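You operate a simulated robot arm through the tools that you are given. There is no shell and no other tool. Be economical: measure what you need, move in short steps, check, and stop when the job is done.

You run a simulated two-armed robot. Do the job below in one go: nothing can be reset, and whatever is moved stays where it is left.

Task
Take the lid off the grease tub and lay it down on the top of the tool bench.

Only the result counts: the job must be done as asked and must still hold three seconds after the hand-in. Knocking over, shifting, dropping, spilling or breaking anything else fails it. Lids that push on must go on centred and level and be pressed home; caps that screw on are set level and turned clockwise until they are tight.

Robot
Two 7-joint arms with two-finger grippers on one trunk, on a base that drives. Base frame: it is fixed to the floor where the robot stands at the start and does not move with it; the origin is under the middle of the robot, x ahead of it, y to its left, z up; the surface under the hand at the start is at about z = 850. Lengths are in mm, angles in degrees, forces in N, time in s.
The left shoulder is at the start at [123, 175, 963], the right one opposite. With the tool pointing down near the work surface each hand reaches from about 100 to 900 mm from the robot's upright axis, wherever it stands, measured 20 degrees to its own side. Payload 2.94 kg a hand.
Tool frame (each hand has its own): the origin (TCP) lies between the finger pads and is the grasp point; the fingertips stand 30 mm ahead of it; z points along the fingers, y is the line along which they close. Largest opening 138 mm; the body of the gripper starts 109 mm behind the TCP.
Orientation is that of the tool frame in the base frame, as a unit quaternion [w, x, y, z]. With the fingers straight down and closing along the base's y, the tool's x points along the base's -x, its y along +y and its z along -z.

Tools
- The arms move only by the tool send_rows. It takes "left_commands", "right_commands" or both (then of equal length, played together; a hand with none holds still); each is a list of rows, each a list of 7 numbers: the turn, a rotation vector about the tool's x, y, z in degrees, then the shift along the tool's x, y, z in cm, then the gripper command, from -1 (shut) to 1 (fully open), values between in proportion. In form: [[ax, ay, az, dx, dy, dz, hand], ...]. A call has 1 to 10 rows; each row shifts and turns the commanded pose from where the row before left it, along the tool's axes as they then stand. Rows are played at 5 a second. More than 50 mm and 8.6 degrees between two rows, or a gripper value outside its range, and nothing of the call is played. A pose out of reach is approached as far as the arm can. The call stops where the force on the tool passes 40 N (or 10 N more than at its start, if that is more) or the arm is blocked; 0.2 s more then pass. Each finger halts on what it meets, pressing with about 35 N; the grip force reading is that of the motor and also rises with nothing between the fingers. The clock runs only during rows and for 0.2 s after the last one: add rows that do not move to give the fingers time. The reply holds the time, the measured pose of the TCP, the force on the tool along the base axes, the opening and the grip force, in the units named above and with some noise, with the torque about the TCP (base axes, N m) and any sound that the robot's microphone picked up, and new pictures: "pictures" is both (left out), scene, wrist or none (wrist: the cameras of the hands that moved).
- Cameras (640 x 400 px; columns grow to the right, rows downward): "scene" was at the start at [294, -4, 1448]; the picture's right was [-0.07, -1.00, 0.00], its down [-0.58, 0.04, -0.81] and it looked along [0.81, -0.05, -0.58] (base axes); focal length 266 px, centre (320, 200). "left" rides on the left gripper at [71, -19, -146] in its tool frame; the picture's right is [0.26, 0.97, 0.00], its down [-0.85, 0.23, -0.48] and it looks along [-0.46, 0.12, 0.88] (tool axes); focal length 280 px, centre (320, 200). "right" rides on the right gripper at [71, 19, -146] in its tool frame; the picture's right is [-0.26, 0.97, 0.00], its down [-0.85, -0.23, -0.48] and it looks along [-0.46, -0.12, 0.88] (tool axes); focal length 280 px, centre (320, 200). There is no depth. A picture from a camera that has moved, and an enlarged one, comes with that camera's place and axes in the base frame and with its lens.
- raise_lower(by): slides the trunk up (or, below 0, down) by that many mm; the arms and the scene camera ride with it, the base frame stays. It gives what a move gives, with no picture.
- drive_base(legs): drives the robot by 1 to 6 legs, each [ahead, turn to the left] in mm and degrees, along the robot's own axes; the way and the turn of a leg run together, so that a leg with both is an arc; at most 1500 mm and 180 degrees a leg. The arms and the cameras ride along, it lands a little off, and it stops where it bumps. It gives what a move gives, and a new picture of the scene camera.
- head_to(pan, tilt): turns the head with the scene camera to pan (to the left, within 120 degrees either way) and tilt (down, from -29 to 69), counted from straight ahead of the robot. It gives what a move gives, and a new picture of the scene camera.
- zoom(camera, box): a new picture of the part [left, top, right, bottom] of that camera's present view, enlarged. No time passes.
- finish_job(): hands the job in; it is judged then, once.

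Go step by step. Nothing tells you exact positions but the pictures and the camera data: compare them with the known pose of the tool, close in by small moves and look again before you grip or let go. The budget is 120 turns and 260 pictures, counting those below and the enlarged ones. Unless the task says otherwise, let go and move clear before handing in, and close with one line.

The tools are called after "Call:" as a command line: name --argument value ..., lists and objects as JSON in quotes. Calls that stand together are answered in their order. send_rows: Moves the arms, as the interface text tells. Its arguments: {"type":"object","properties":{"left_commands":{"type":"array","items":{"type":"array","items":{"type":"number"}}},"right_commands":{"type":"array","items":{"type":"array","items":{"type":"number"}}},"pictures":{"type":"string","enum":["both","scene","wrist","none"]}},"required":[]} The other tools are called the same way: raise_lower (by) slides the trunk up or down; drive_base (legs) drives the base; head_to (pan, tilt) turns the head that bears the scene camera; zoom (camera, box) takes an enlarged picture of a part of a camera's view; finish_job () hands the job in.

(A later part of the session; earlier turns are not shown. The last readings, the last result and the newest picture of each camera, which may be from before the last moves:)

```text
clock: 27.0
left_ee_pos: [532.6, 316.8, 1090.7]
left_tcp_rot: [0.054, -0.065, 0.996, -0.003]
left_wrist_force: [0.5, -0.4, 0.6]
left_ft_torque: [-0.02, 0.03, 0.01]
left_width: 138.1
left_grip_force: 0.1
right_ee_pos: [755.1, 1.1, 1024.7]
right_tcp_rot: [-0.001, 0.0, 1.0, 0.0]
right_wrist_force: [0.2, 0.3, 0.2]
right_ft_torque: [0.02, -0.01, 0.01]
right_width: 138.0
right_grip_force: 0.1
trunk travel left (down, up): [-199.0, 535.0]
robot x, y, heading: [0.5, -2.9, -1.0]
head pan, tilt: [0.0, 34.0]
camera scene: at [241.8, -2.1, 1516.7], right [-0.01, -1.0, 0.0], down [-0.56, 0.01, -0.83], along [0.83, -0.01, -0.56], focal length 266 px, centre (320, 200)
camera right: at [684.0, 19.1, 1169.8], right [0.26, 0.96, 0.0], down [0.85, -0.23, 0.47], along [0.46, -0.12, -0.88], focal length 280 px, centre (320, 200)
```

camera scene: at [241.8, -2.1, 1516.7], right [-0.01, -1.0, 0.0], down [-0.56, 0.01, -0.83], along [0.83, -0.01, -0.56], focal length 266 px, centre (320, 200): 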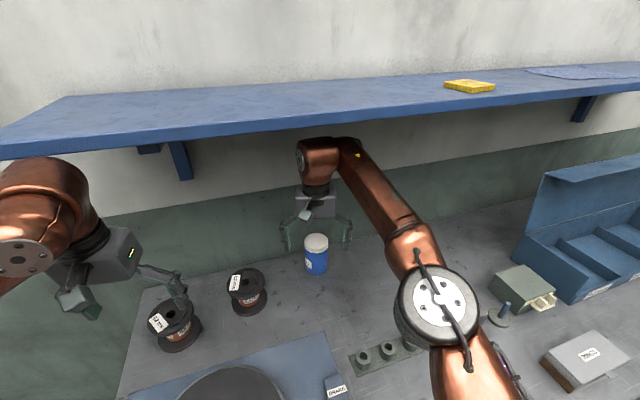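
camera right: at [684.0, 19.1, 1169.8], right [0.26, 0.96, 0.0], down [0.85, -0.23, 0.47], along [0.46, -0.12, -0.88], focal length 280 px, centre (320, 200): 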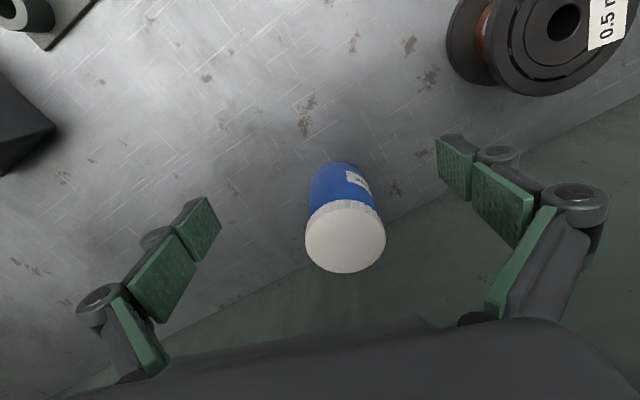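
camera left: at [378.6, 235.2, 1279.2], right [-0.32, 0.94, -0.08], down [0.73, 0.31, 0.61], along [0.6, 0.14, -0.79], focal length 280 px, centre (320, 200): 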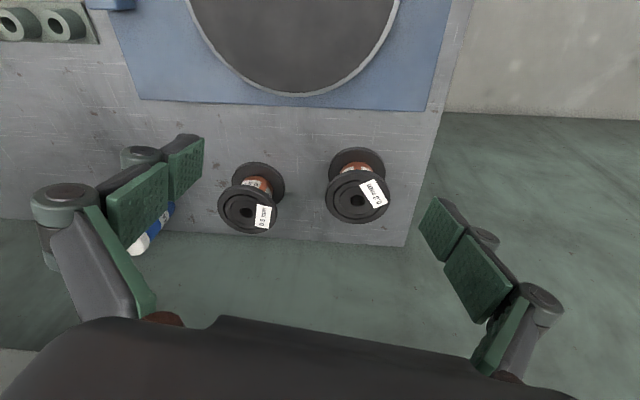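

Lid centre now measures about (836, 4). I'll move the last 80 mm so the hand is over it.

Call:
send_rows --right_commands '[[0, 0, 0, -1, 0, 0, 1], [0, 0, 0, -1.5, 0.1, 0, 1], [0, 0, 0, -1.5, 0.1, 0, 1], [0, 0, 0, -1.5, 0.1, 0, 1], [0, 0, 0, -1.5, 0, 0, 1], [0, 0, 0, -1, 0, 0, 1], [0, 0, 0, 0, 0, 0, 1], [0, 0, 0, 0, 0, 0, 1]]'

```text
clock: 28.8
left_ee_pos: [534.0, 317.6, 1090.2]
left_tcp_rot: [0.053, -0.064, 0.997, -0.005]
left_wrist_force: [-0.4, 0.0, 0.0]
left_ft_torque: [0.0, -0.01, 0.01]
left_width: 137.9
left_grip_force: 0.0
right_ee_pos: [764.6, -1.5, 1024.5]
right_tcp_rot: [-0.001, 0.002, 1.0, 0.002]
right_wrist_force: [0.5, -1.0, -0.4]
right_ft_torque: [0.0, -0.02, -0.02]
right_width: 137.8
right_grip_force: 0.1
right hand out of reach, approached as far as the arm can: row 2, 3, 4, 5, 6
trunk travel left (down, up): [-199.0, 535.0]
robot x, y, heading: [-0.0, -3.4, -0.7]
head pan, tilt: [0.0, 34.0]
camera scene: at [241.8, -2.3, 1516.6], right [-0.01, -1.0, 0.0], down [-0.56, 0.01, -0.83], along [0.83, -0.01, -0.56], focal length 266 px, centre (320, 200)
camera right: at [693.0, 18.8, 1169.4], right [0.26, 0.96, 0.0], down [0.85, -0.23, 0.47], along [0.46, -0.12, -0.88], focal length 280 px, centre (320, 200)
```

scene: 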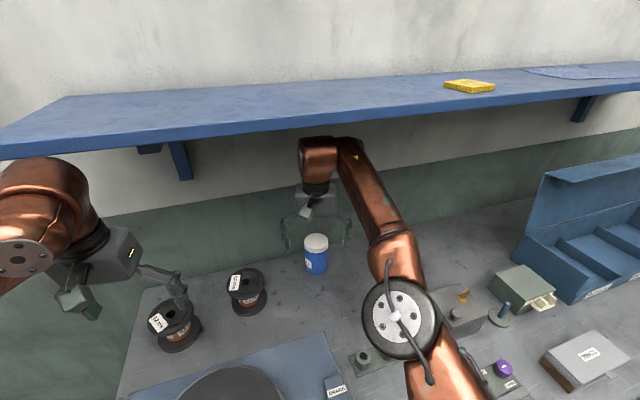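
right: 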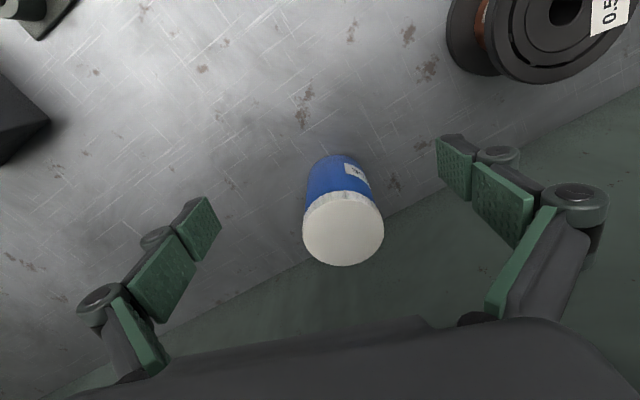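

The arm is at its limit at x=765 because the trunk leans back a bit. I'll lower the left hand away from the shelf, then drive the base slowly forward 70 mm.

Call:
send_rows --left_commands '[[0, 0, 0, 0, 0, 1, 1], [0, 0, 0, 0, 0, 1, 1], [0, 0, 0, 0, 0, 1, 1], [0, 0, 0, 0, 0, 1, 1], [0, 0, 0, 0, 0, 1, 1], [0, 0, 0, 0, 0, 1, 1], [0, 0, 0, 0, 0, 1, 1], [0, 0, 0, 0, 0, 0, 1]]' --pictures "none"

Call:
drive_base --legs '[[35, 0], [35, 0]]'

```text
clock: 30.6
left_ee_pos: [541.7, 316.5, 1022.3]
left_tcp_rot: [0.054, -0.064, 0.997, -0.004]
left_wrist_force: [0.7, 0.0, -0.6]
left_ft_torque: [0.02, 0.02, -0.02]
left_width: 138.3
left_grip_force: 0.0
right_ee_pos: [763.8, -0.7, 1023.6]
right_tcp_rot: [0.001, 0.001, 1.0, 0.001]
right_wrist_force: [-0.1, 0.1, -0.6]
right_ft_torque: [0.0, 0.01, 0.01]
right_width: 138.2
right_grip_force: 0.0
trunk travel left (down, up): [-199.0, 535.0]
robot x, y, heading: [1.0, -4.1, -0.5]
head pan, tilt: [0.0, 34.0]
```

```text
clock: 31.6
left_ee_pos: [563.5, 316.0, 1019.8]
left_tcp_rot: [0.05, -0.065, 0.997, -0.002]
left_wrist_force: [0.5, -0.2, 0.4]
left_ft_torque: [0.09, -0.03, 0.04]
left_width: 138.2
left_grip_force: 0.1
right_ee_pos: [789.1, -0.2, 1022.7]
right_tcp_rot: [0.0, 0.003, 1.0, 0.002]
right_wrist_force: [0.3, -0.7, -0.2]
right_ft_torque: [0.05, -0.07, 0.0]
right_width: 138.1
right_grip_force: 0.0
trunk travel left (down, up): [-199.0, 535.0]
robot x, y, heading: [25.1, -5.9, 0.1]
head pan, tilt: [0.0, 34.0]
stopped in leg 1: the robot was blocked; the commanded pose is now the measured one
camera scene: at [264.9, -1.4, 1516.8], right [0.01, -1.0, 0.0], down [-0.56, 0.0, -0.83], along [0.83, 0.0, -0.56], focal length 266 px, centre (320, 200)
```

scene: 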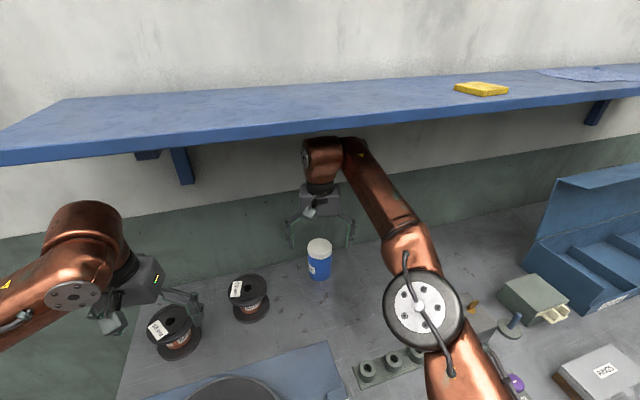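

The base stopped at +25, so I'm still about 47 mm short. I'll lower the hand so its open fingers stand either side of the tub, then raise the trunk in steps to gain reach.

Call:
send_rows --right_commands '[[0, 0, 0, 0, 0, 0, 1], [0, 0, 0, 0, 0, 1, 1], [0, 0, 0, 0, 0, 1, 1], [0, 0, 0, 0, 0, 1, 1], [0, 0, 0, 0, 0, 1, 1], [0, 0, 0, 0, 0, 0, 1], [0, 0, 0, 0, 0, 0, 1]]' --pictures "wrist"

Call:
raise_lower --by 40

Call:
send_rows --right_commands '[[0, 0, 0, 0, 0, 0, 1], [0, 0, 0, 0, 0, 1, 1], [0, 0, 0, 0, 0, 1, 1], [0, 0, 0, 0, 0, 1, 1], [0, 0, 0, 0, 0, 1, 1], [0, 0, 0, 0, 0, 0, 1], [0, 0, 0, 0, 0, 0, 1]]'

```text
clock: 33.2
left_ee_pos: [564.9, 318.8, 1018.4]
left_tcp_rot: [0.05, -0.065, 0.997, -0.002]
left_wrist_force: [-0.2, 0.4, 0.5]
left_ft_torque: [0.02, 0.01, 0.02]
left_width: 138.0
left_grip_force: 0.1
right_ee_pos: [787.9, -0.0, 982.5]
right_tcp_rot: [-0.001, 0.001, 1.0, 0.003]
right_wrist_force: [-0.1, -0.5, -0.6]
right_ft_torque: [-0.02, 0.03, -0.02]
right_width: 137.8
right_grip_force: 0.1
trunk travel left (down, up): [-199.0, 535.0]
robot x, y, heading: [25.6, -4.2, 0.2]
head pan, tilt: [0.0, 34.0]
camera right: at [717.8, 20.1, 1128.0], right [0.26, 0.96, 0.0], down [0.85, -0.23, 0.47], along [0.46, -0.12, -0.88], focal length 280 px, centre (320, 200)
```

right: 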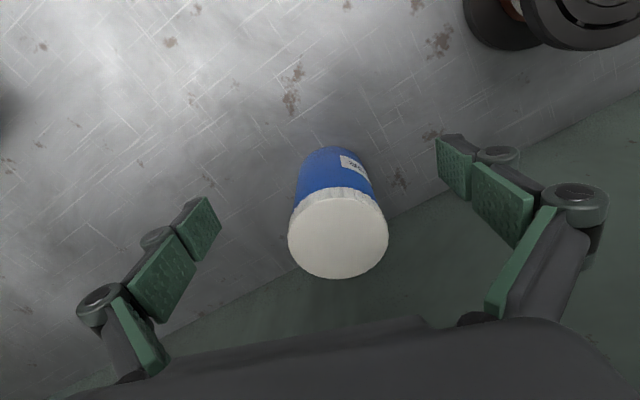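

```text
clock: 34.0
left_ee_pos: [565.6, 319.5, 1058.4]
left_tcp_rot: [0.051, -0.066, 0.997, -0.003]
left_wrist_force: [-0.2, 1.2, 0.1]
left_ft_torque: [-0.01, 0.07, 0.0]
left_width: 138.1
left_grip_force: 0.1
right_ee_pos: [789.4, 1.5, 1020.3]
right_tcp_rot: [-0.001, 0.0, 1.0, 0.001]
right_wrist_force: [0.0, 0.3, 0.2]
right_ft_torque: [-0.02, 0.05, -0.02]
right_width: 138.0
right_grip_force: 0.0
trunk travel left (down, up): [-239.0, 495.0]
robot x, y, heading: [25.8, -2.8, 0.4]
head pan, tilt: [0.0, 34.0]
```

```text
clock: 35.6
left_ee_pos: [564.1, 318.6, 1058.7]
left_tcp_rot: [0.05, -0.065, 0.997, -0.003]
left_wrist_force: [-0.1, -0.1, -0.2]
left_ft_torque: [-0.01, -0.02, 0.02]
left_width: 138.0
left_grip_force: 0.1
right_ee_pos: [788.8, 0.8, 982.6]
right_tcp_rot: [-0.001, 0.0, 1.0, 0.002]
right_wrist_force: [0.8, -0.4, 0.1]
right_ft_torque: [0.02, 0.0, 0.0]
right_width: 138.1
right_grip_force: 0.0
trunk travel left (down, up): [-239.0, 495.0]
robot x, y, heading: [26.1, -2.7, 0.7]
head pan, tilt: [0.0, 34.0]
camera scene: at [233.1, 0.1, 1559.4], right [0.01, -1.0, 0.0], down [-0.56, 0.0, -0.83], along [0.83, 0.0, -0.56], focal length 266 px, centre (320, 200)
camera right: at [717.6, 20.5, 1127.6], right [0.26, 0.96, 0.0], down [0.85, -0.23, 0.47], along [0.46, -0.12, -0.88], focal length 280 px, centre (320, 200)
```

scene: 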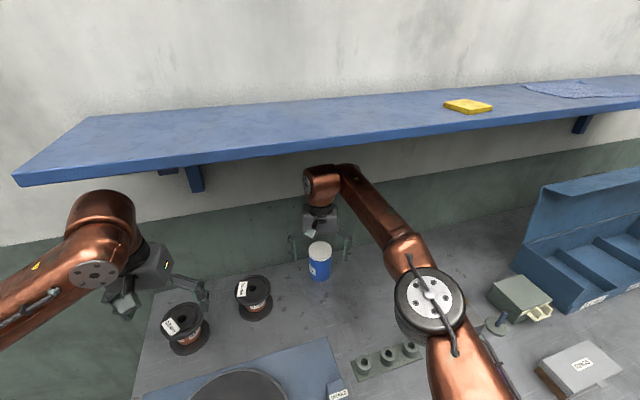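
right: 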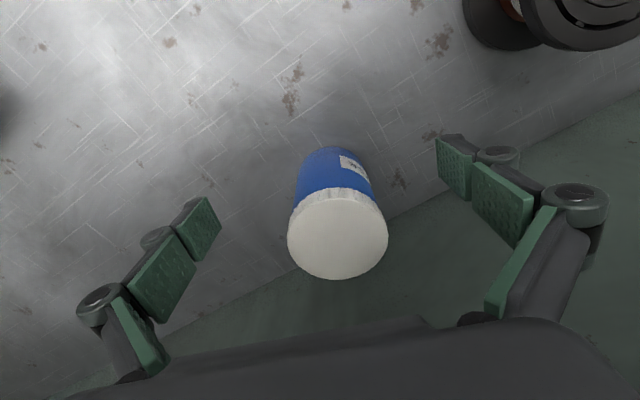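

Raising the trunk also carries the body back, so it gains nothing. Squaring the robot to the bench by turning about 15° left will bring the right shoulder nearer. I'll first swing the right hand up, back and to the right so the turn carries it back in front of the tub.

Call:
send_rows --right_commands '[[0, 0, 0, 0.5, 0, -1, 1], [0, 0, 0, 1, 0, -1, 1], [0, 0, 0, 1, 0, -1, 1], [0, 0, 0, 1, -2, -0.5, 1], [0, 0, 0, 1, -3, 0, 1], [0, 0, 0, 1, -4, 0, 1], [0, 0, 0, 0.5, -4, 0, 1], [0, 0, 0, 0, -4, 0, 1], [0, 0, 0, 0, -3, 0, 1], [0, 0, 0, 0, -1, 0, 1]]' --pictures "none"

Call:
send_rows --right_commands '[[0, 0, 0, 0, 0, 0, 1], [0, 0, 0, 0, 0, 0, 1], [0, 0, 0, 0, 0, 0, 1]]' --pictures "scene"

```text
clock: 37.8
left_ee_pos: [563.9, 318.3, 1060.1]
left_tcp_rot: [0.051, -0.066, 0.997, -0.003]
left_wrist_force: [-0.2, -1.0, -1.2]
left_ft_torque: [-0.02, 0.03, 0.01]
left_width: 138.1
left_grip_force: 0.2
right_ee_pos: [729.0, -209.6, 1018.0]
right_tcp_rot: [0.0, 0.001, 1.0, 0.001]
right_wrist_force: [0.3, 0.2, -0.2]
right_ft_torque: [0.02, -0.02, 0.03]
right_width: 138.0
right_grip_force: 0.1
trunk travel left (down, up): [-239.0, 495.0]
robot x, y, heading: [23.9, -3.0, 0.6]
head pan, tilt: [0.0, 34.0]
```

```text
clock: 38.6
left_ee_pos: [564.4, 317.9, 1060.3]
left_tcp_rot: [0.051, -0.066, 0.997, -0.003]
left_wrist_force: [-0.3, 1.4, 0.0]
left_ft_torque: [0.03, -0.01, -0.01]
left_width: 138.0
left_grip_force: 0.0
right_ee_pos: [728.9, -209.1, 1017.4]
right_tcp_rot: [-0.001, 0.001, 1.0, 0.001]
right_wrist_force: [-0.1, -0.3, -0.2]
right_ft_torque: [-0.03, -0.02, -0.01]
right_width: 138.0
right_grip_force: 0.1
trunk travel left (down, up): [-239.0, 495.0]
robot x, y, heading: [27.3, -3.0, 0.4]
head pan, tilt: [0.0, 34.0]
camera scene: at [232.9, -0.5, 1559.4], right [0.01, -1.0, 0.0], down [-0.56, 0.0, -0.83], along [0.83, 0.0, -0.56], focal length 266 px, centre (320, 200)
```

scene: 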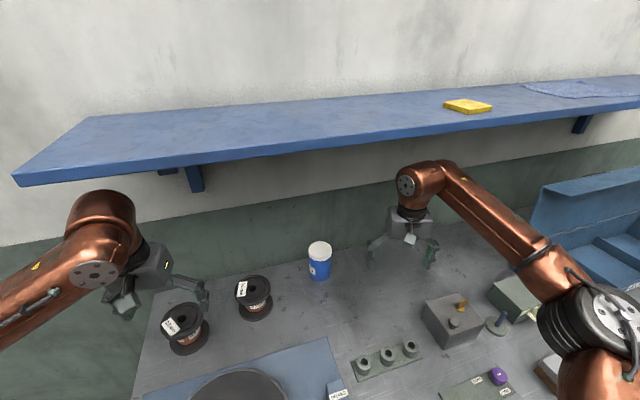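

Call:
drive_base --legs '[[-15, 0], [0, 15]]'

```text
clock: 40.3
left_ee_pos: [446.4, 445.4, 1061.3]
left_tcp_rot: [0.052, -0.195, 0.979, 0.003]
left_wrist_force: [-0.6, 0.4, -0.2]
left_ft_torque: [-0.01, -0.08, -0.01]
left_width: 138.3
left_grip_force: 0.1
right_ee_pos: [742.0, -19.6, 1019.6]
right_tcp_rot: [0.0, -0.13, 0.992, 0.002]
right_wrist_force: [-0.3, 0.7, 0.7]
right_ft_torque: [-0.01, -0.09, 0.0]
right_width: 138.1
right_grip_force: 0.1
trunk travel left (down, up): [-239.0, 495.0]
robot x, y, heading: [12.0, -1.5, 15.4]
head pan, tilt: [0.0, 34.0]
camera scene: at [208.3, 53.6, 1559.8], right [0.26, -0.96, 0.0], down [-0.54, -0.15, -0.83], along [0.8, 0.22, -0.56], focal length 266 px, centre (320, 200)
```

scene: 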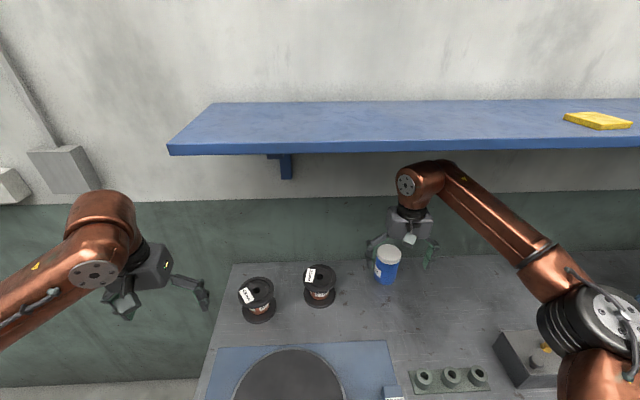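

The robot is now square to the bench. I'll drive slowly forward 60 mm.

Call:
drive_base --legs '[[60, 0]]'

Call:
send_rows --right_commands '[[0, 0, 0, 0, 0, 0, 1], [0, 0, 0, 0, 0, 0, 1], [0, 0, 0, 0, 0, 0, 1]]' --pictures "wrist"

```text
clock: 41.1
left_ee_pos: [463.0, 451.1, 1059.3]
left_tcp_rot: [0.051, -0.197, 0.979, 0.004]
left_wrist_force: [0.5, 0.2, -1.0]
left_ft_torque: [-0.03, 0.04, 0.01]
left_width: 138.0
left_grip_force: 0.1
right_ee_pos: [756.9, -15.3, 1016.8]
right_tcp_rot: [-0.001, -0.131, 0.991, 0.002]
right_wrist_force: [0.8, 0.6, -0.9]
right_ft_torque: [-0.01, 0.08, -0.01]
right_width: 138.0
right_grip_force: 0.0
trunk travel left (down, up): [-239.0, 495.0]
robot x, y, heading: [23.8, -2.2, 15.4]
head pan, tilt: [0.0, 34.0]
stopped in leg 1: the robot was blocked; the commanded pose is now the measured one
camera scene: at [228.3, 58.2, 1558.6], right [0.27, -0.96, 0.0], down [-0.54, -0.15, -0.83], along [0.8, 0.22, -0.56], focal length 266 px, centre (320, 200)
```

scene: 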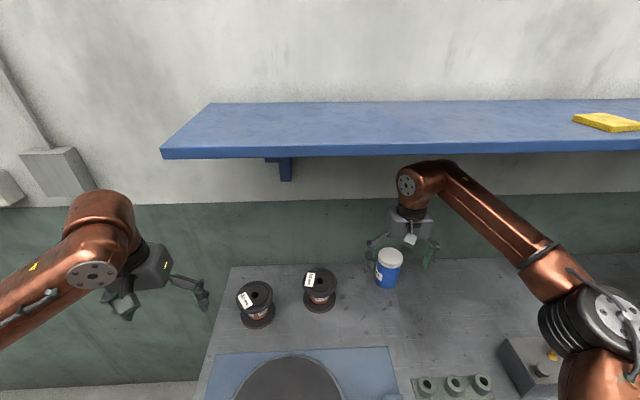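

```text
clock: 41.9
left_ee_pos: [459.4, 449.9, 1060.4]
left_tcp_rot: [0.053, -0.197, 0.979, 0.003]
left_wrist_force: [0.8, 0.3, 0.0]
left_ft_torque: [0.02, 0.0, -0.02]
left_width: 137.9
left_grip_force: 0.0
right_ee_pos: [756.8, -16.0, 1019.5]
right_tcp_rot: [0.0, -0.13, 0.991, 0.002]
right_wrist_force: [0.1, 0.2, 0.0]
right_ft_torque: [0.0, 0.01, 0.0]
right_width: 138.1
right_grip_force: 0.0
trunk travel left (down, up): [-239.0, 495.0]
robot x, y, heading: [22.3, 1.7, 15.4]
head pan, tilt: [0.0, 34.0]
camera right: at [682.7, -16.5, 1165.5], right [0.0, 1.0, 0.0], down [0.88, -0.01, 0.48], along [0.48, 0.0, -0.88], focal length 280 px, centre (320, 200)
```

right: 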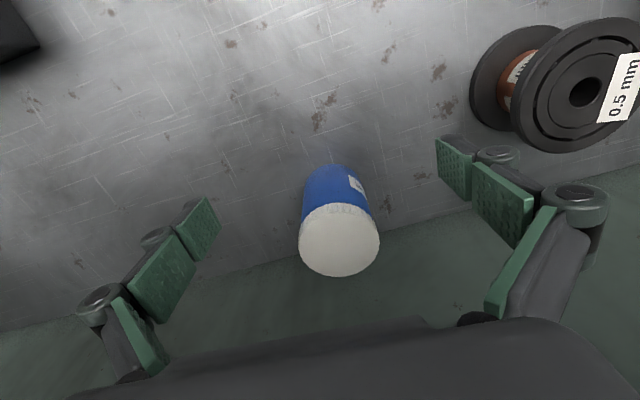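

The lid centre is at (836, 2), straight ahead of the hand at 81 mm. I'll try the approach.

Call:
send_rows --right_commands '[[0, 0, 0, -1, 0, 0, 1], [0, 0, 0, -1.5, -0.1, 0, 1], [0, 0, 0, -1.5, -0.1, 0, 1], [0, 0, 0, -1.5, 0, 0, 1], [0, 0, 0, -1.5, 0, 0, 1], [0, 0, 0, -1.1, 0, 0, 1], [0, 0, 0, 0, 0, 0, 1], [0, 0, 0, 0, 0, 0, 1], [0, 0, 0, 0, 0, 0, 1]]'

```text
clock: 43.9
left_ee_pos: [458.7, 449.7, 1062.3]
left_tcp_rot: [0.053, -0.197, 0.979, 0.004]
left_wrist_force: [-0.1, -0.8, -0.2]
left_ft_torque: [0.0, 0.0, -0.02]
left_width: 138.1
left_grip_force: 0.1
right_ee_pos: [836.0, 2.1, 1020.1]
right_tcp_rot: [0.0, -0.13, 0.991, 0.002]
right_wrist_force: [-0.3, -0.6, 0.1]
right_ft_torque: [-0.02, -0.04, 0.0]
right_width: 138.0
right_grip_force: 0.1
trunk travel left (down, up): [-239.0, 495.0]
robot x, y, heading: [23.7, -4.3, 15.3]
head pan, tilt: [0.0, 34.0]
camera scene: at [224.4, 56.8, 1559.4], right [0.27, -0.96, 0.0], down [-0.54, -0.15, -0.83], along [0.8, 0.22, -0.56], focal length 266 px, centre (320, 200)
camera right: at [762.3, 2.1, 1165.6], right [0.0, 1.0, 0.0], down [0.88, -0.01, 0.48], along [0.48, 0.0, -0.88], focal length 280 px, centre (320, 200)
```

scene: 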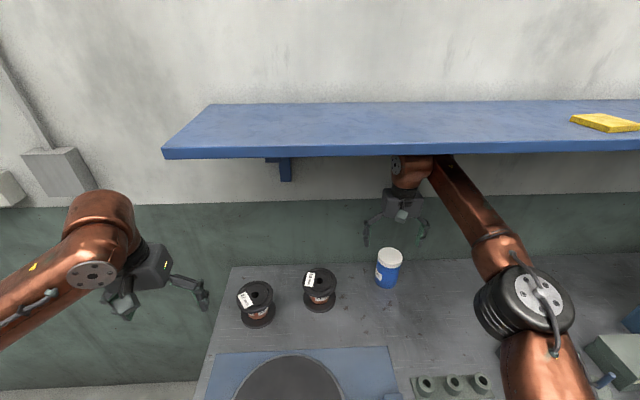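
right: 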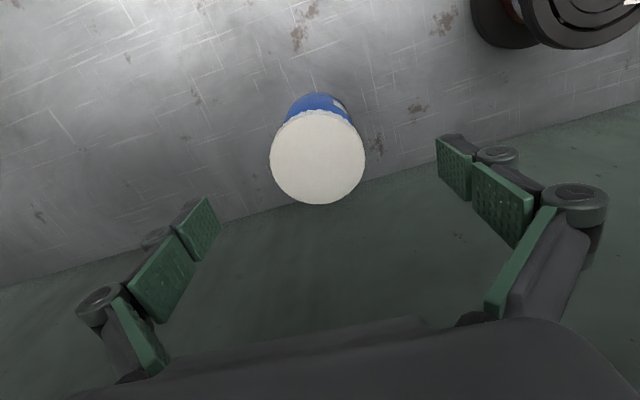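

The hand is right over the lid. I'll turn it clockwise 40° first to leave room for unscrewing, then lower it so the fingertips reach the lid's rim.

Call:
send_rows --right_commands '[[0, 0, 8, 0, -0.2, 0, 1], [0, 0, 8, 0, 0, 0, 1], [0, 0, 8, 0, 0, 0, 1], [0, 0, 8, 0, 0, 0, 1], [0, 0, 8, 0, 0, 0, 1], [0, 0, 0, 0, 0, 0, 1], [0, 0, 0, 0, 0, 1, 1], [0, 0, 0, 0, 0, 1, 1], [0, 0, 0, 0, 0, 0, 1]]'

```text
clock: 45.9
left_ee_pos: [458.0, 450.0, 1062.6]
left_tcp_rot: [0.052, -0.197, 0.979, 0.003]
left_wrist_force: [-1.0, 0.3, 0.1]
left_ft_torque: [0.05, 0.02, -0.03]
left_width: 138.1
left_grip_force: 0.0
right_ee_pos: [836.2, 0.3, 999.5]
right_tcp_rot: [-0.001, 0.216, 0.976, 0.003]
right_wrist_force: [-0.3, 0.2, 0.2]
right_ft_torque: [0.02, 0.0, -0.02]
right_width: 138.1
right_grip_force: 0.1
trunk travel left (down, up): [-239.0, 495.0]
robot x, y, heading: [24.9, 0.9, 15.4]
head pan, tilt: [0.0, 34.0]
camera scene: at [224.2, 56.8, 1559.4], right [0.27, -0.96, 0.0], down [-0.54, -0.15, -0.83], along [0.8, 0.22, -0.56], focal length 266 px, centre (320, 200)
camera right: at [779.2, 47.4, 1145.7], right [0.65, 0.76, 0.0], down [0.67, -0.57, 0.47], along [0.36, -0.3, -0.88], focal length 280 px, centre (320, 200)
```

scene: 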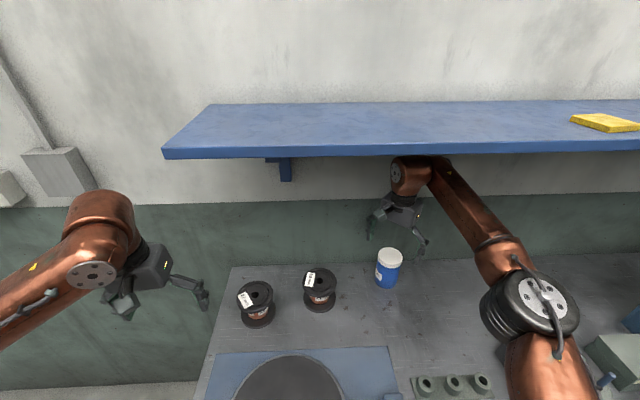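
right: 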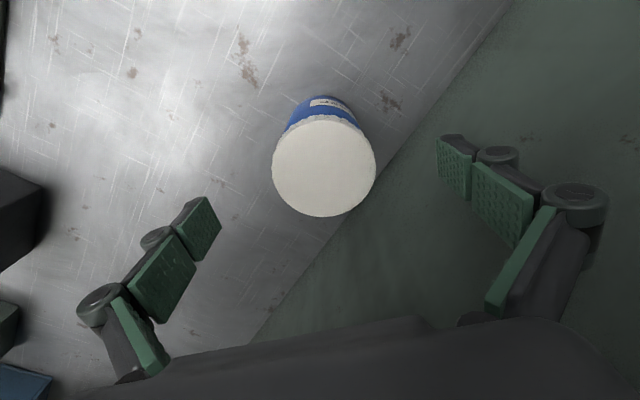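

Centred within a couple of mm. I'll lower the last 25 mm and grip the lid's rim.

Call:
send_rows --right_commands '[[0, 0, 0, 0, 0.1, 0.8, 1], [0, 0, 0, 0, 0.1, 0.8, 1], [0, 0, 0, 0, 0, 0.9, 1], [0, 0, 0, 0, 0, 0, 1], [0, 0, 0, 0, 0, 0, 0.2], [0, 0, 0, 0, 0, 0, 0.2], [0, 0, 0, 0, 0, 0, 0.2]]' --pictures "both"

```text
clock: 47.5
left_ee_pos: [459.3, 450.4, 1060.7]
left_tcp_rot: [0.053, -0.197, 0.979, 0.003]
left_wrist_force: [0.4, 0.4, 0.0]
left_ft_torque: [-0.01, -0.02, 0.0]
left_width: 137.9
left_grip_force: 0.1
right_ee_pos: [837.3, 3.8, 974.0]
right_tcp_rot: [0.0, 0.216, 0.976, 0.002]
right_wrist_force: [-1.0, 0.4, -0.3]
right_ft_torque: [0.01, -0.02, -0.01]
right_width: 82.9
right_grip_force: 0.0
trunk travel left (down, up): [-239.0, 495.0]
robot x, y, heading: [24.3, 0.3, 15.3]
head pan, tilt: [0.0, 34.0]
camera scene: at [224.4, 56.8, 1559.4], right [0.27, -0.96, 0.0], down [-0.54, -0.15, -0.83], along [0.8, 0.22, -0.56], focal length 266 px, centre (320, 200)
camera right: at [780.7, 49.4, 1120.2], right [0.65, 0.76, 0.0], down [0.67, -0.57, 0.47], along [0.36, -0.3, -0.88], focal length 280 px, centre (320, 200)
```

scene: 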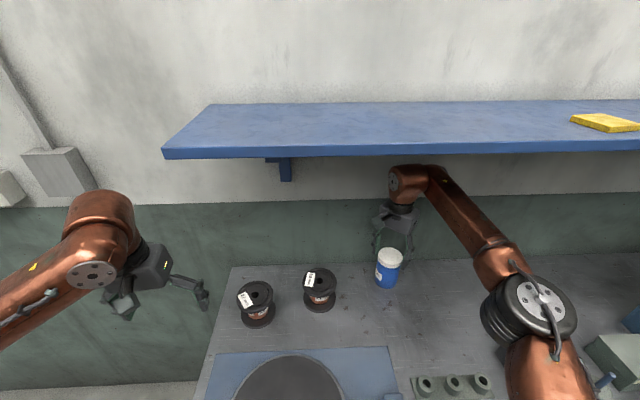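
right: 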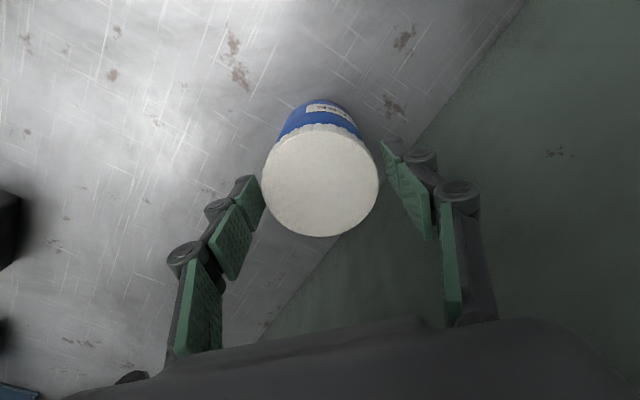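

The lid is exactly centred between the fingers. I'll close on it.

Call:
send_rows --right_commands '[[0, 0, 0, 0, 0, 0, 0.0], [0, 0, 0, 0, 0, 0, -0.4], [0, 0, 0, 0, 0, 0, -1], [0, 0, 0, 0, 0, 0, -1]]' --pictures "wrist"

```text
clock: 48.5
left_ee_pos: [461.0, 449.1, 1062.6]
left_tcp_rot: [0.053, -0.198, 0.979, 0.004]
left_wrist_force: [0.2, 0.0, -0.5]
left_ft_torque: [-0.02, 0.0, 0.0]
left_width: 138.4
left_grip_force: 0.0
right_ee_pos: [836.9, 2.0, 975.1]
right_tcp_rot: [-0.001, 0.216, 0.976, 0.003]
right_wrist_force: [-1.3, -2.2, 1.0]
right_ft_torque: [-0.04, 0.07, 0.05]
right_width: 70.5
right_grip_force: 35.0
trunk travel left (down, up): [-239.0, 495.0]
robot x, y, heading: [23.5, 2.2, 15.2]
head pan, tilt: [0.0, 34.0]
camera right: at [780.5, 49.1, 1120.5], right [0.65, 0.76, 0.0], down [0.67, -0.57, 0.47], along [0.36, -0.3, -0.88], focal length 280 px, centre (320, 200)
```

right: 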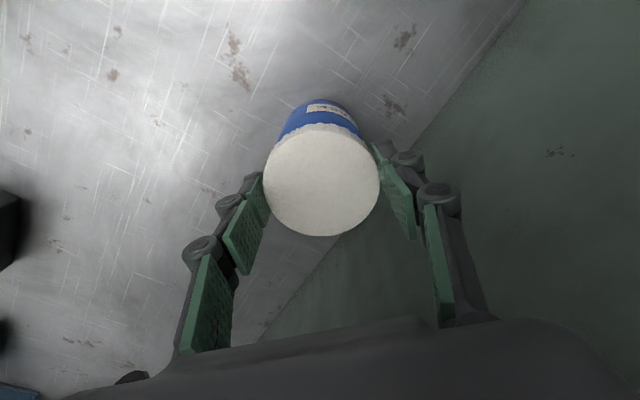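

The lid is gripped at 70.5 mm. I'll turn it anticlockwise 24° and check whether the tub turns along.

Call:
send_rows --right_commands '[[0, 0, -6, 0, 0, 0, -1], [0, 0, -6, 0, 0, 0, -1], [0, 0, -6, 0, 0, 0, -1], [0, 0, -6, 0, 0, 0, -1]]' --pictures "both"

Call:
zoom --camera "scene" --box '[350, 220, 430, 300]'

```text
clock: 49.5
left_ee_pos: [460.0, 451.7, 1062.0]
left_tcp_rot: [0.052, -0.197, 0.979, 0.004]
left_wrist_force: [-0.8, -0.8, 0.7]
left_ft_torque: [0.0, 0.02, -0.01]
left_width: 138.1
left_grip_force: 0.0
right_ee_pos: [836.6, 2.6, 974.8]
right_tcp_rot: [0.0, 0.007, 1.0, 0.003]
right_wrist_force: [0.8, 1.9, 0.2]
right_ft_torque: [0.25, 0.03, -0.02]
right_width: 70.7
right_grip_force: 34.9
trunk travel left (down, up): [-239.0, 495.0]
robot x, y, heading: [24.7, 0.0, 15.6]
head pan, tilt: [0.0, 34.0]
camera scene: at [224.5, 57.0, 1559.3], right [0.27, -0.96, 0.0], down [-0.54, -0.15, -0.83], along [0.8, 0.22, -0.56], focal length 266 px, centre (320, 200)
camera right: at [766.0, 22.8, 1120.6], right [0.28, 0.96, 0.0], down [0.85, -0.25, 0.47], along [0.46, -0.13, -0.88], focal length 280 px, centre (320, 200)
```

scene: 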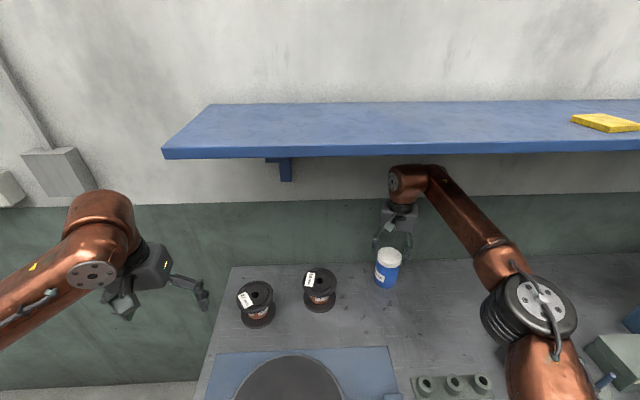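
right: 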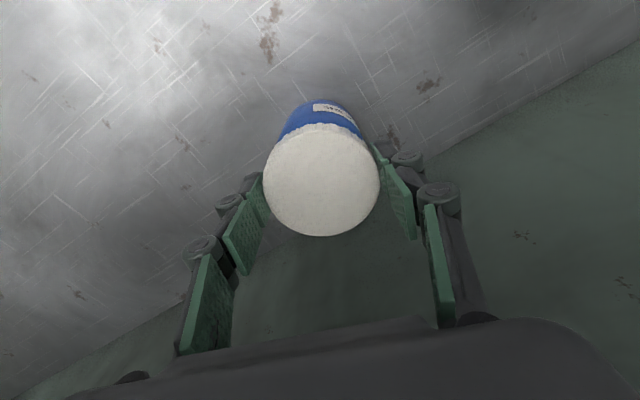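

```text
5.00 times, centred on (390, 260) of scene
camera zoom: at [224.5, 57.0, 1559.3], right [0.27, -0.96, 0.0], down [-0.54, -0.15, -0.83], along [0.8, 0.22, -0.56], focal length 1329 px, centre (-30, -100)
```

zoom: 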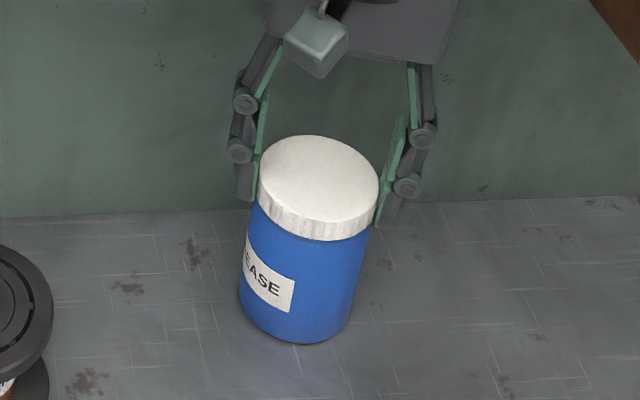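

The tub turned along with the lid, so the left hand must hold it. I'll bring the left hand in from the front-left, pitched forward at tub-body height. First I'll reorient it in place, keeping the right hand's grip.

Call:
send_rows --left_commands '[[0, 6, 0, 0, 0, 0, 1], [0, 0, 8.2, 0, 0, 0, 1], [0, 0, 8.2, 0, 0, 0, 1], [0, 0, 8.2, 0, 0, 0, 1], [0, 0, 8.2, 0, 0, 0, 1], [0, -7.5, 0, 0, 0, 0, 1], [0, -7.5, 0, 0, 0, 0, 1], [0, -7.5, 0, 0, 0, 0, 1], [0, -7.5, 0, 0, 0, 0, 1], [0, 0, 0, 0, 0, 0, 1]]' --right_commands '[[0, 0, 0, 0, 0, 0, -1], [0, 0, 0, 0, 0, 0, -1], [0, 0, 0, 0, 0, 0, -1], [0, 0, 0, 0, 0, 0, -1], [0, 0, 0, 0, 0, 0, -1], [0, 0, 0, 0, 0, 0, -1], [0, 0, 0, 0, 0, 0, -1], [0, 0, 0, 0, 0, 0, -1], [0, 0, 0, 0, 0, 0, -1], [0, 0, 0, 0, 0, 0, -1]]' --pictures "scene"

```text
clock: 51.7
left_ee_pos: [459.8, 449.5, 1061.4]
left_tcp_rot: [0.262, 0.084, 0.961, -0.028]
left_wrist_force: [0.6, 0.7, -0.1]
left_ft_torque: [-0.02, 0.0, 0.01]
left_width: 137.7
left_grip_force: 0.1
right_ee_pos: [836.7, 2.4, 976.2]
right_tcp_rot: [0.002, 0.009, 1.0, 0.003]
right_wrist_force: [0.1, -0.6, -2.7]
right_ft_torque: [0.04, -0.03, -0.01]
right_width: 70.6
right_grip_force: 35.0
trunk travel left (down, up): [-239.0, 495.0]
robot x, y, heading: [27.4, -2.6, 15.5]
head pan, tilt: [0.0, 34.0]
camera scene: at [224.2, 57.0, 1559.4], right [0.27, -0.96, 0.0], down [-0.54, -0.15, -0.83], along [0.8, 0.22, -0.56], focal length 266 px, centre (320, 200)
```

scene: 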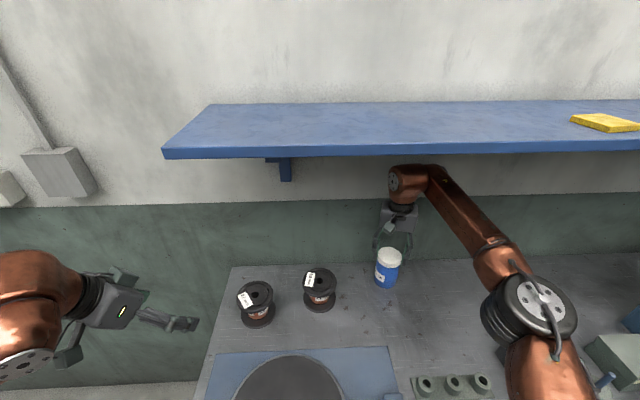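

Call:
send_rows --left_commands '[[0, -7.5, 0, 0, 0, 0, 1], [0, -7.5, 0, 0, 0, 0, 1], [0, -7.5, 0, 0, 0, 0, 1], [0, -7.5, 0, 0, 0, 0, 1], [0, 0, 0, -0.7, -3.2, 2.2, 1], [0, 0, 0, -0.7, -3.2, 2.2, 1], [0, 0, 0, -0.7, -3.2, 2.2, 1], [0, 0, 0, -0.7, -3.2, 2.2, 1], [0, 0, 0, -0.7, -3.2, 2.2, 1], [0, 0, 0, 0, 0, 0, 1]]' --right_commands '[[0, 0, 0, 0, 0, 0, -1], [0, 0, 0, 0, 0, 0, -1], [0, 0, 0, 0, 0, 0, -1], [0, 0, 0, 0, 0, 0, -1], [0, 0, 0, 0, 0, 0, -1], [0, 0, 0, 0, 0, 0, -1], [0, 0, 0, 0, 0, 0, -1], [0, 0, 0, 0, 0, 0, -1], [0, 0, 0, 0, 0, 0, -1], [0, 0, 0, 0, 0, 0, -1]]' --pictures "both"

```text
clock: 53.9
left_ee_pos: [502.4, 400.6, 995.7]
left_tcp_rot: [0.506, 0.081, 0.856, -0.062]
left_wrist_force: [-0.1, 0.0, 0.4]
left_ft_torque: [0.01, -0.02, 0.02]
left_width: 138.1
left_grip_force: 0.1
left hand out of reach, approached as far as the arm can: row 5, 6, 7, 8, 9
right_ee_pos: [837.1, 2.8, 975.1]
right_tcp_rot: [0.0, 0.008, 1.0, 0.003]
right_wrist_force: [-1.6, -0.9, -0.8]
right_ft_torque: [-0.03, 0.07, 0.0]
right_width: 70.6
right_grip_force: 34.5
trunk travel left (down, up): [-239.0, 495.0]
robot x, y, heading: [24.2, 3.7, 15.1]
head pan, tilt: [0.0, 34.0]
camera scene: at [224.5, 56.7, 1559.4], right [0.27, -0.96, 0.0], down [-0.54, -0.15, -0.83], along [0.8, 0.22, -0.56], focal length 266 px, centre (320, 200)
camera right: at [766.1, 22.4, 1120.7], right [0.28, 0.96, 0.0], down [0.84, -0.25, 0.47], along [0.46, -0.13, -0.88], focal length 280 px, centre (320, 200)
camera left: at [340.0, 413.9, 1002.8], right [0.07, 0.96, -0.25], down [0.04, 0.25, 0.97], along [1.0, -0.08, -0.02], focal length 280 px, centre (320, 200)
```

scene: 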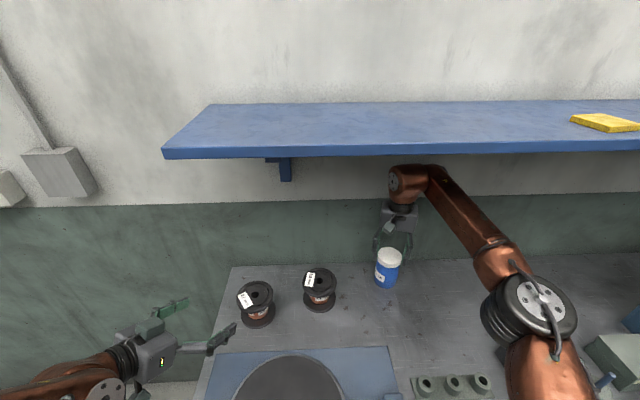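
right: 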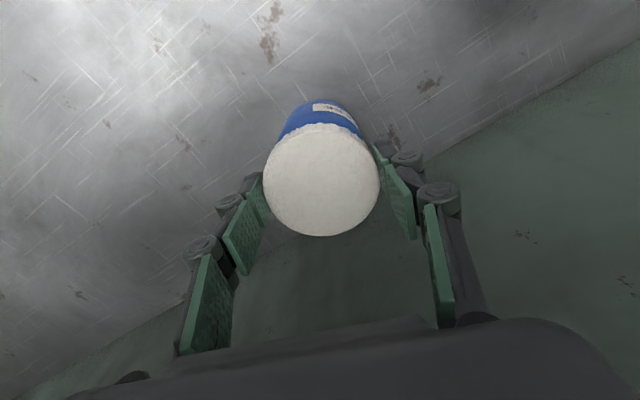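
left: 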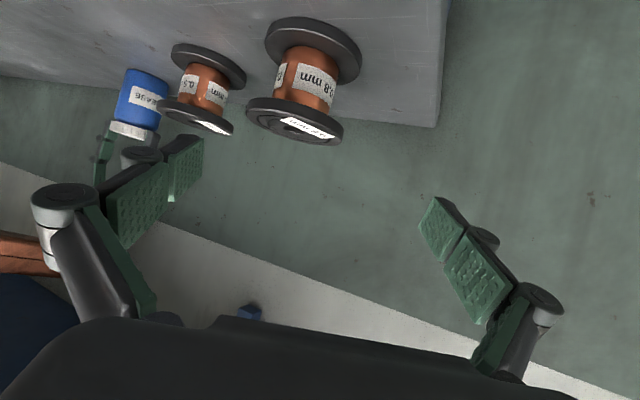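

The left arm can't easily take that pose. A simpler test first: press the lid down so that bench friction holds the tub, then twist.

Call:
send_rows --right_commands '[[0, 0, 0, 0, 0, 0.2, -1], [0, 0, 0, 0, 0, 0.2, -1], [0, 0, 0, 0, 0, 0, -1]]' --pictures "none"

```text
clock: 54.7
left_ee_pos: [501.0, 402.3, 996.1]
left_tcp_rot: [0.508, 0.08, 0.855, -0.062]
left_wrist_force: [-0.6, -0.2, -0.8]
left_ft_torque: [0.02, 0.01, -0.02]
left_width: 137.9
left_grip_force: 0.1
right_ee_pos: [836.0, 2.1, 975.0]
right_tcp_rot: [0.002, 0.009, 1.0, 0.005]
right_wrist_force: [7.4, -1.4, 15.7]
right_ft_torque: [-0.31, -0.27, 0.06]
right_width: 70.6
right_grip_force: 34.8
trunk travel left (down, up): [-239.0, 495.0]
robot x, y, heading: [27.1, 2.2, 15.3]
head pan, tilt: [0.0, 34.0]
```

Call:
send_rows --right_commands '[[0, 0, 0, 0, 0, 0.2, -1], [0, 0, 0, 0, 0, 0.15, -1], [0, 0, 0, 0, 0, 0, -1]]' --pictures "none"

Call:
send_rows --right_commands '[[0, 0, -3, 0, 0, 0, -1], [0, 0, -3, 0, 0, 0, -1], [0, 0, -3, 0, 0, 0, -1], [0, 0, -3, 0, 0, 0, -1], [0, 0, -3, 0, 0, 0, -1], [0, 0, -3, 0, 0, 0, -1]]' --pictures "both"

Call:
zoom --camera "scene" --box '[350, 220, 430, 300]'

```text
clock: 55.5
left_ee_pos: [501.5, 401.3, 995.7]
left_tcp_rot: [0.508, 0.081, 0.856, -0.062]
left_wrist_force: [-0.4, -0.7, -0.4]
left_ft_torque: [-0.02, -0.01, -0.03]
left_width: 138.0
left_grip_force: 0.0
right_ee_pos: [836.4, 2.4, 974.0]
right_tcp_rot: [0.002, 0.009, 1.0, 0.003]
right_wrist_force: [11.2, -4.3, 34.5]
right_ft_torque: [-0.22, -0.36, 0.05]
right_width: 70.9
right_grip_force: 35.4
trunk travel left (down, up): [-239.0, 495.0]
robot x, y, heading: [24.4, 1.8, 15.4]
head pan, tilt: [0.0, 34.0]
```

```text
clock: 56.9
left_ee_pos: [500.2, 401.4, 995.3]
left_tcp_rot: [0.508, 0.08, 0.856, -0.062]
left_wrist_force: [-0.6, 0.2, -0.2]
left_ft_torque: [-0.01, 0.05, 0.0]
left_width: 138.1
left_grip_force: 0.1
right_ee_pos: [834.9, 3.2, 971.2]
right_tcp_rot: [0.003, -0.149, 0.989, 0.002]
right_wrist_force: [-3.5, 0.3, 28.5]
right_ft_torque: [0.07, 0.07, -0.12]
right_width: 70.3
right_grip_force: 34.7
trunk travel left (down, up): [-239.0, 495.0]
robot x, y, heading: [23.6, -3.8, 15.6]
head pan, tilt: [0.0, 34.0]
camera scene: at [220.4, 56.8, 1560.0], right [0.27, -0.96, 0.0], down [-0.54, -0.15, -0.83], along [0.8, 0.22, -0.56], focal length 266 px, centre (320, 200)
camera right: at [759.8, -0.2, 1116.7], right [-0.03, 1.0, 0.01], down [0.88, 0.03, 0.48], along [0.48, 0.02, -0.88], focal length 280 px, centre (320, 200)
```

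scene: 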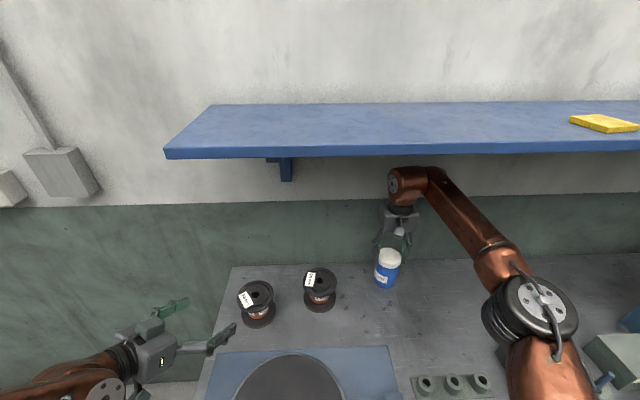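
right: 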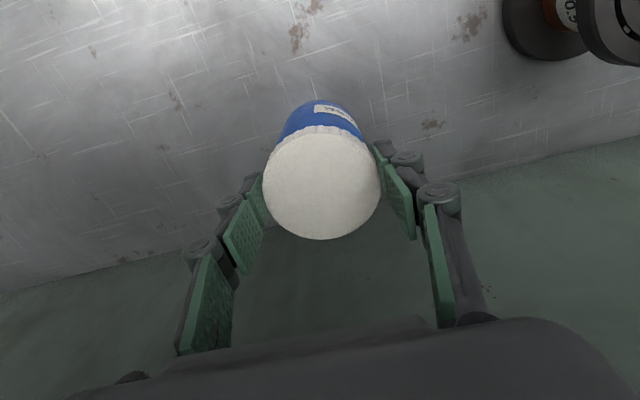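

```text
5.00 times, centred on (390, 260) of scene
camera zoom: at [220.4, 56.8, 1560.0], right [0.27, -0.96, 0.0], down [-0.54, -0.15, -0.83], along [0.8, 0.22, -0.56], focal length 1329 px, centre (-30, -100)
```

zoom: 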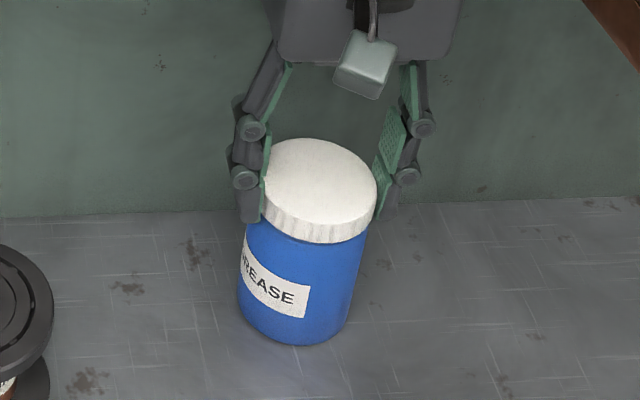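

Pressing isn't enough; the tub still turns, so I need the left hand to hold it. I'll ease off the right hand and wind it back clockwise to regain twist range. I'll bring the left hand over at a gentler pitch that it can reach.

Call:
send_rows --right_commands '[[0, 0, 0, 0, 0, -0.3, -1], [0, 0, 0, 0, 0, -0.3, -1], [0, 0, 6, 0, 0, 0, -1], [0, 0, 6, 0, 0, 0, -1], [0, 0, 6, 0, 0, 0, -1], [0, 0, 6, 0, 0, 0, -1], [0, 0, 6, 0, 0, 0, -1], [0, 0, 6, 0, 0, 0, -1], [0, 0, 6, 0, 0, 0, -1], [0, 0, 6, 0, 0, 0, -1]]' --left_commands '[[0, 7.5, 0, 0, 0, 0, 1], [0, 7.5, 0, 0, 0, 0, 1], [0, 7.5, 0, 0, 0, 0, 1], [0, 7.5, 0, 0, 0, 0, 1], [0, 0, 0, -1.5, -2.5, 0, 1], [0, 0, 0, -1.5, -2.5, 0, 1], [0, 0, 0, -1.5, -2.5, 0, 1], [0, 0, 0, -1.5, -2.5, 0, 1], [0, 0, 0, -1.5, -2.5, 0, 1], [0, 0, 0, 0, 0, 0, 1]]'

```text
clock: 59.1
left_ee_pos: [524.5, 334.5, 1016.4]
left_tcp_rot: [0.285, 0.092, 0.953, -0.05]
left_wrist_force: [-0.5, 0.0, 0.0]
left_ft_torque: [0.0, -0.04, -0.04]
left_width: 138.1
left_grip_force: 0.1
left hand out of reach, approached as far as the arm can: row 1, 2, 3
right_ee_pos: [836.4, 3.5, 973.8]
right_tcp_rot: [0.0, 0.268, 0.963, 0.002]
right_wrist_force: [0.4, -0.1, -4.6]
right_ft_torque: [0.01, 0.03, -0.01]
right_width: 70.1
right_grip_force: 34.7
trunk travel left (down, up): [-239.0, 495.0]
robot x, y, heading: [26.1, -2.0, 15.7]
head pan, tilt: [0.0, 34.0]
camera scene: at [224.8, 57.3, 1559.3], right [0.27, -0.96, 0.0], down [-0.54, -0.15, -0.83], along [0.8, 0.22, -0.56], focal length 266 px, centre (320, 200)
camera right: at [784.8, 56.1, 1119.2], right [0.72, 0.69, 0.0], down [0.61, -0.64, 0.47], along [0.33, -0.34, -0.88], focal length 280 px, centre (320, 200)
camera left: at [383.3, 347.0, 1100.4], right [-0.02, 0.98, -0.19], down [0.49, 0.17, 0.86], along [0.87, -0.08, -0.48], focal length 280 px, centre (320, 200)
```

scene: 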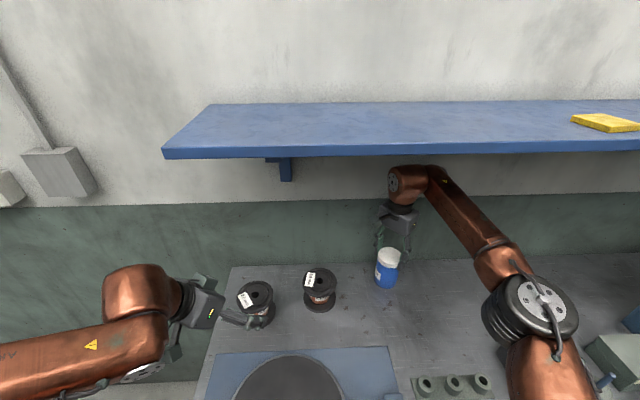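
right: 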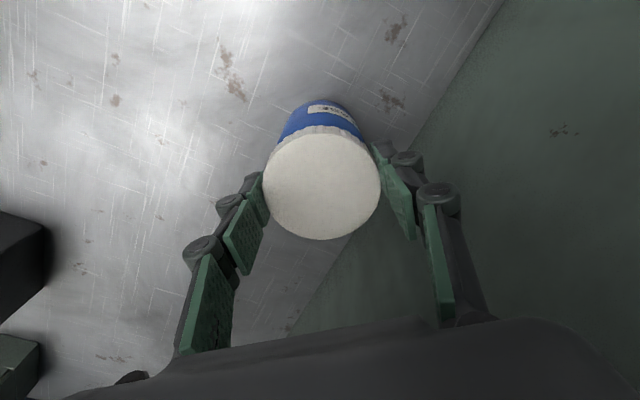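
left: 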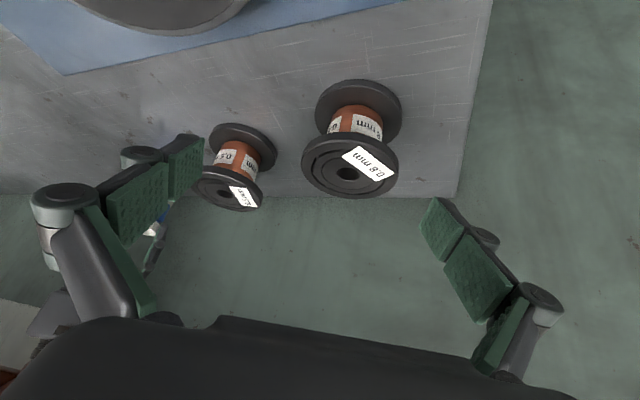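

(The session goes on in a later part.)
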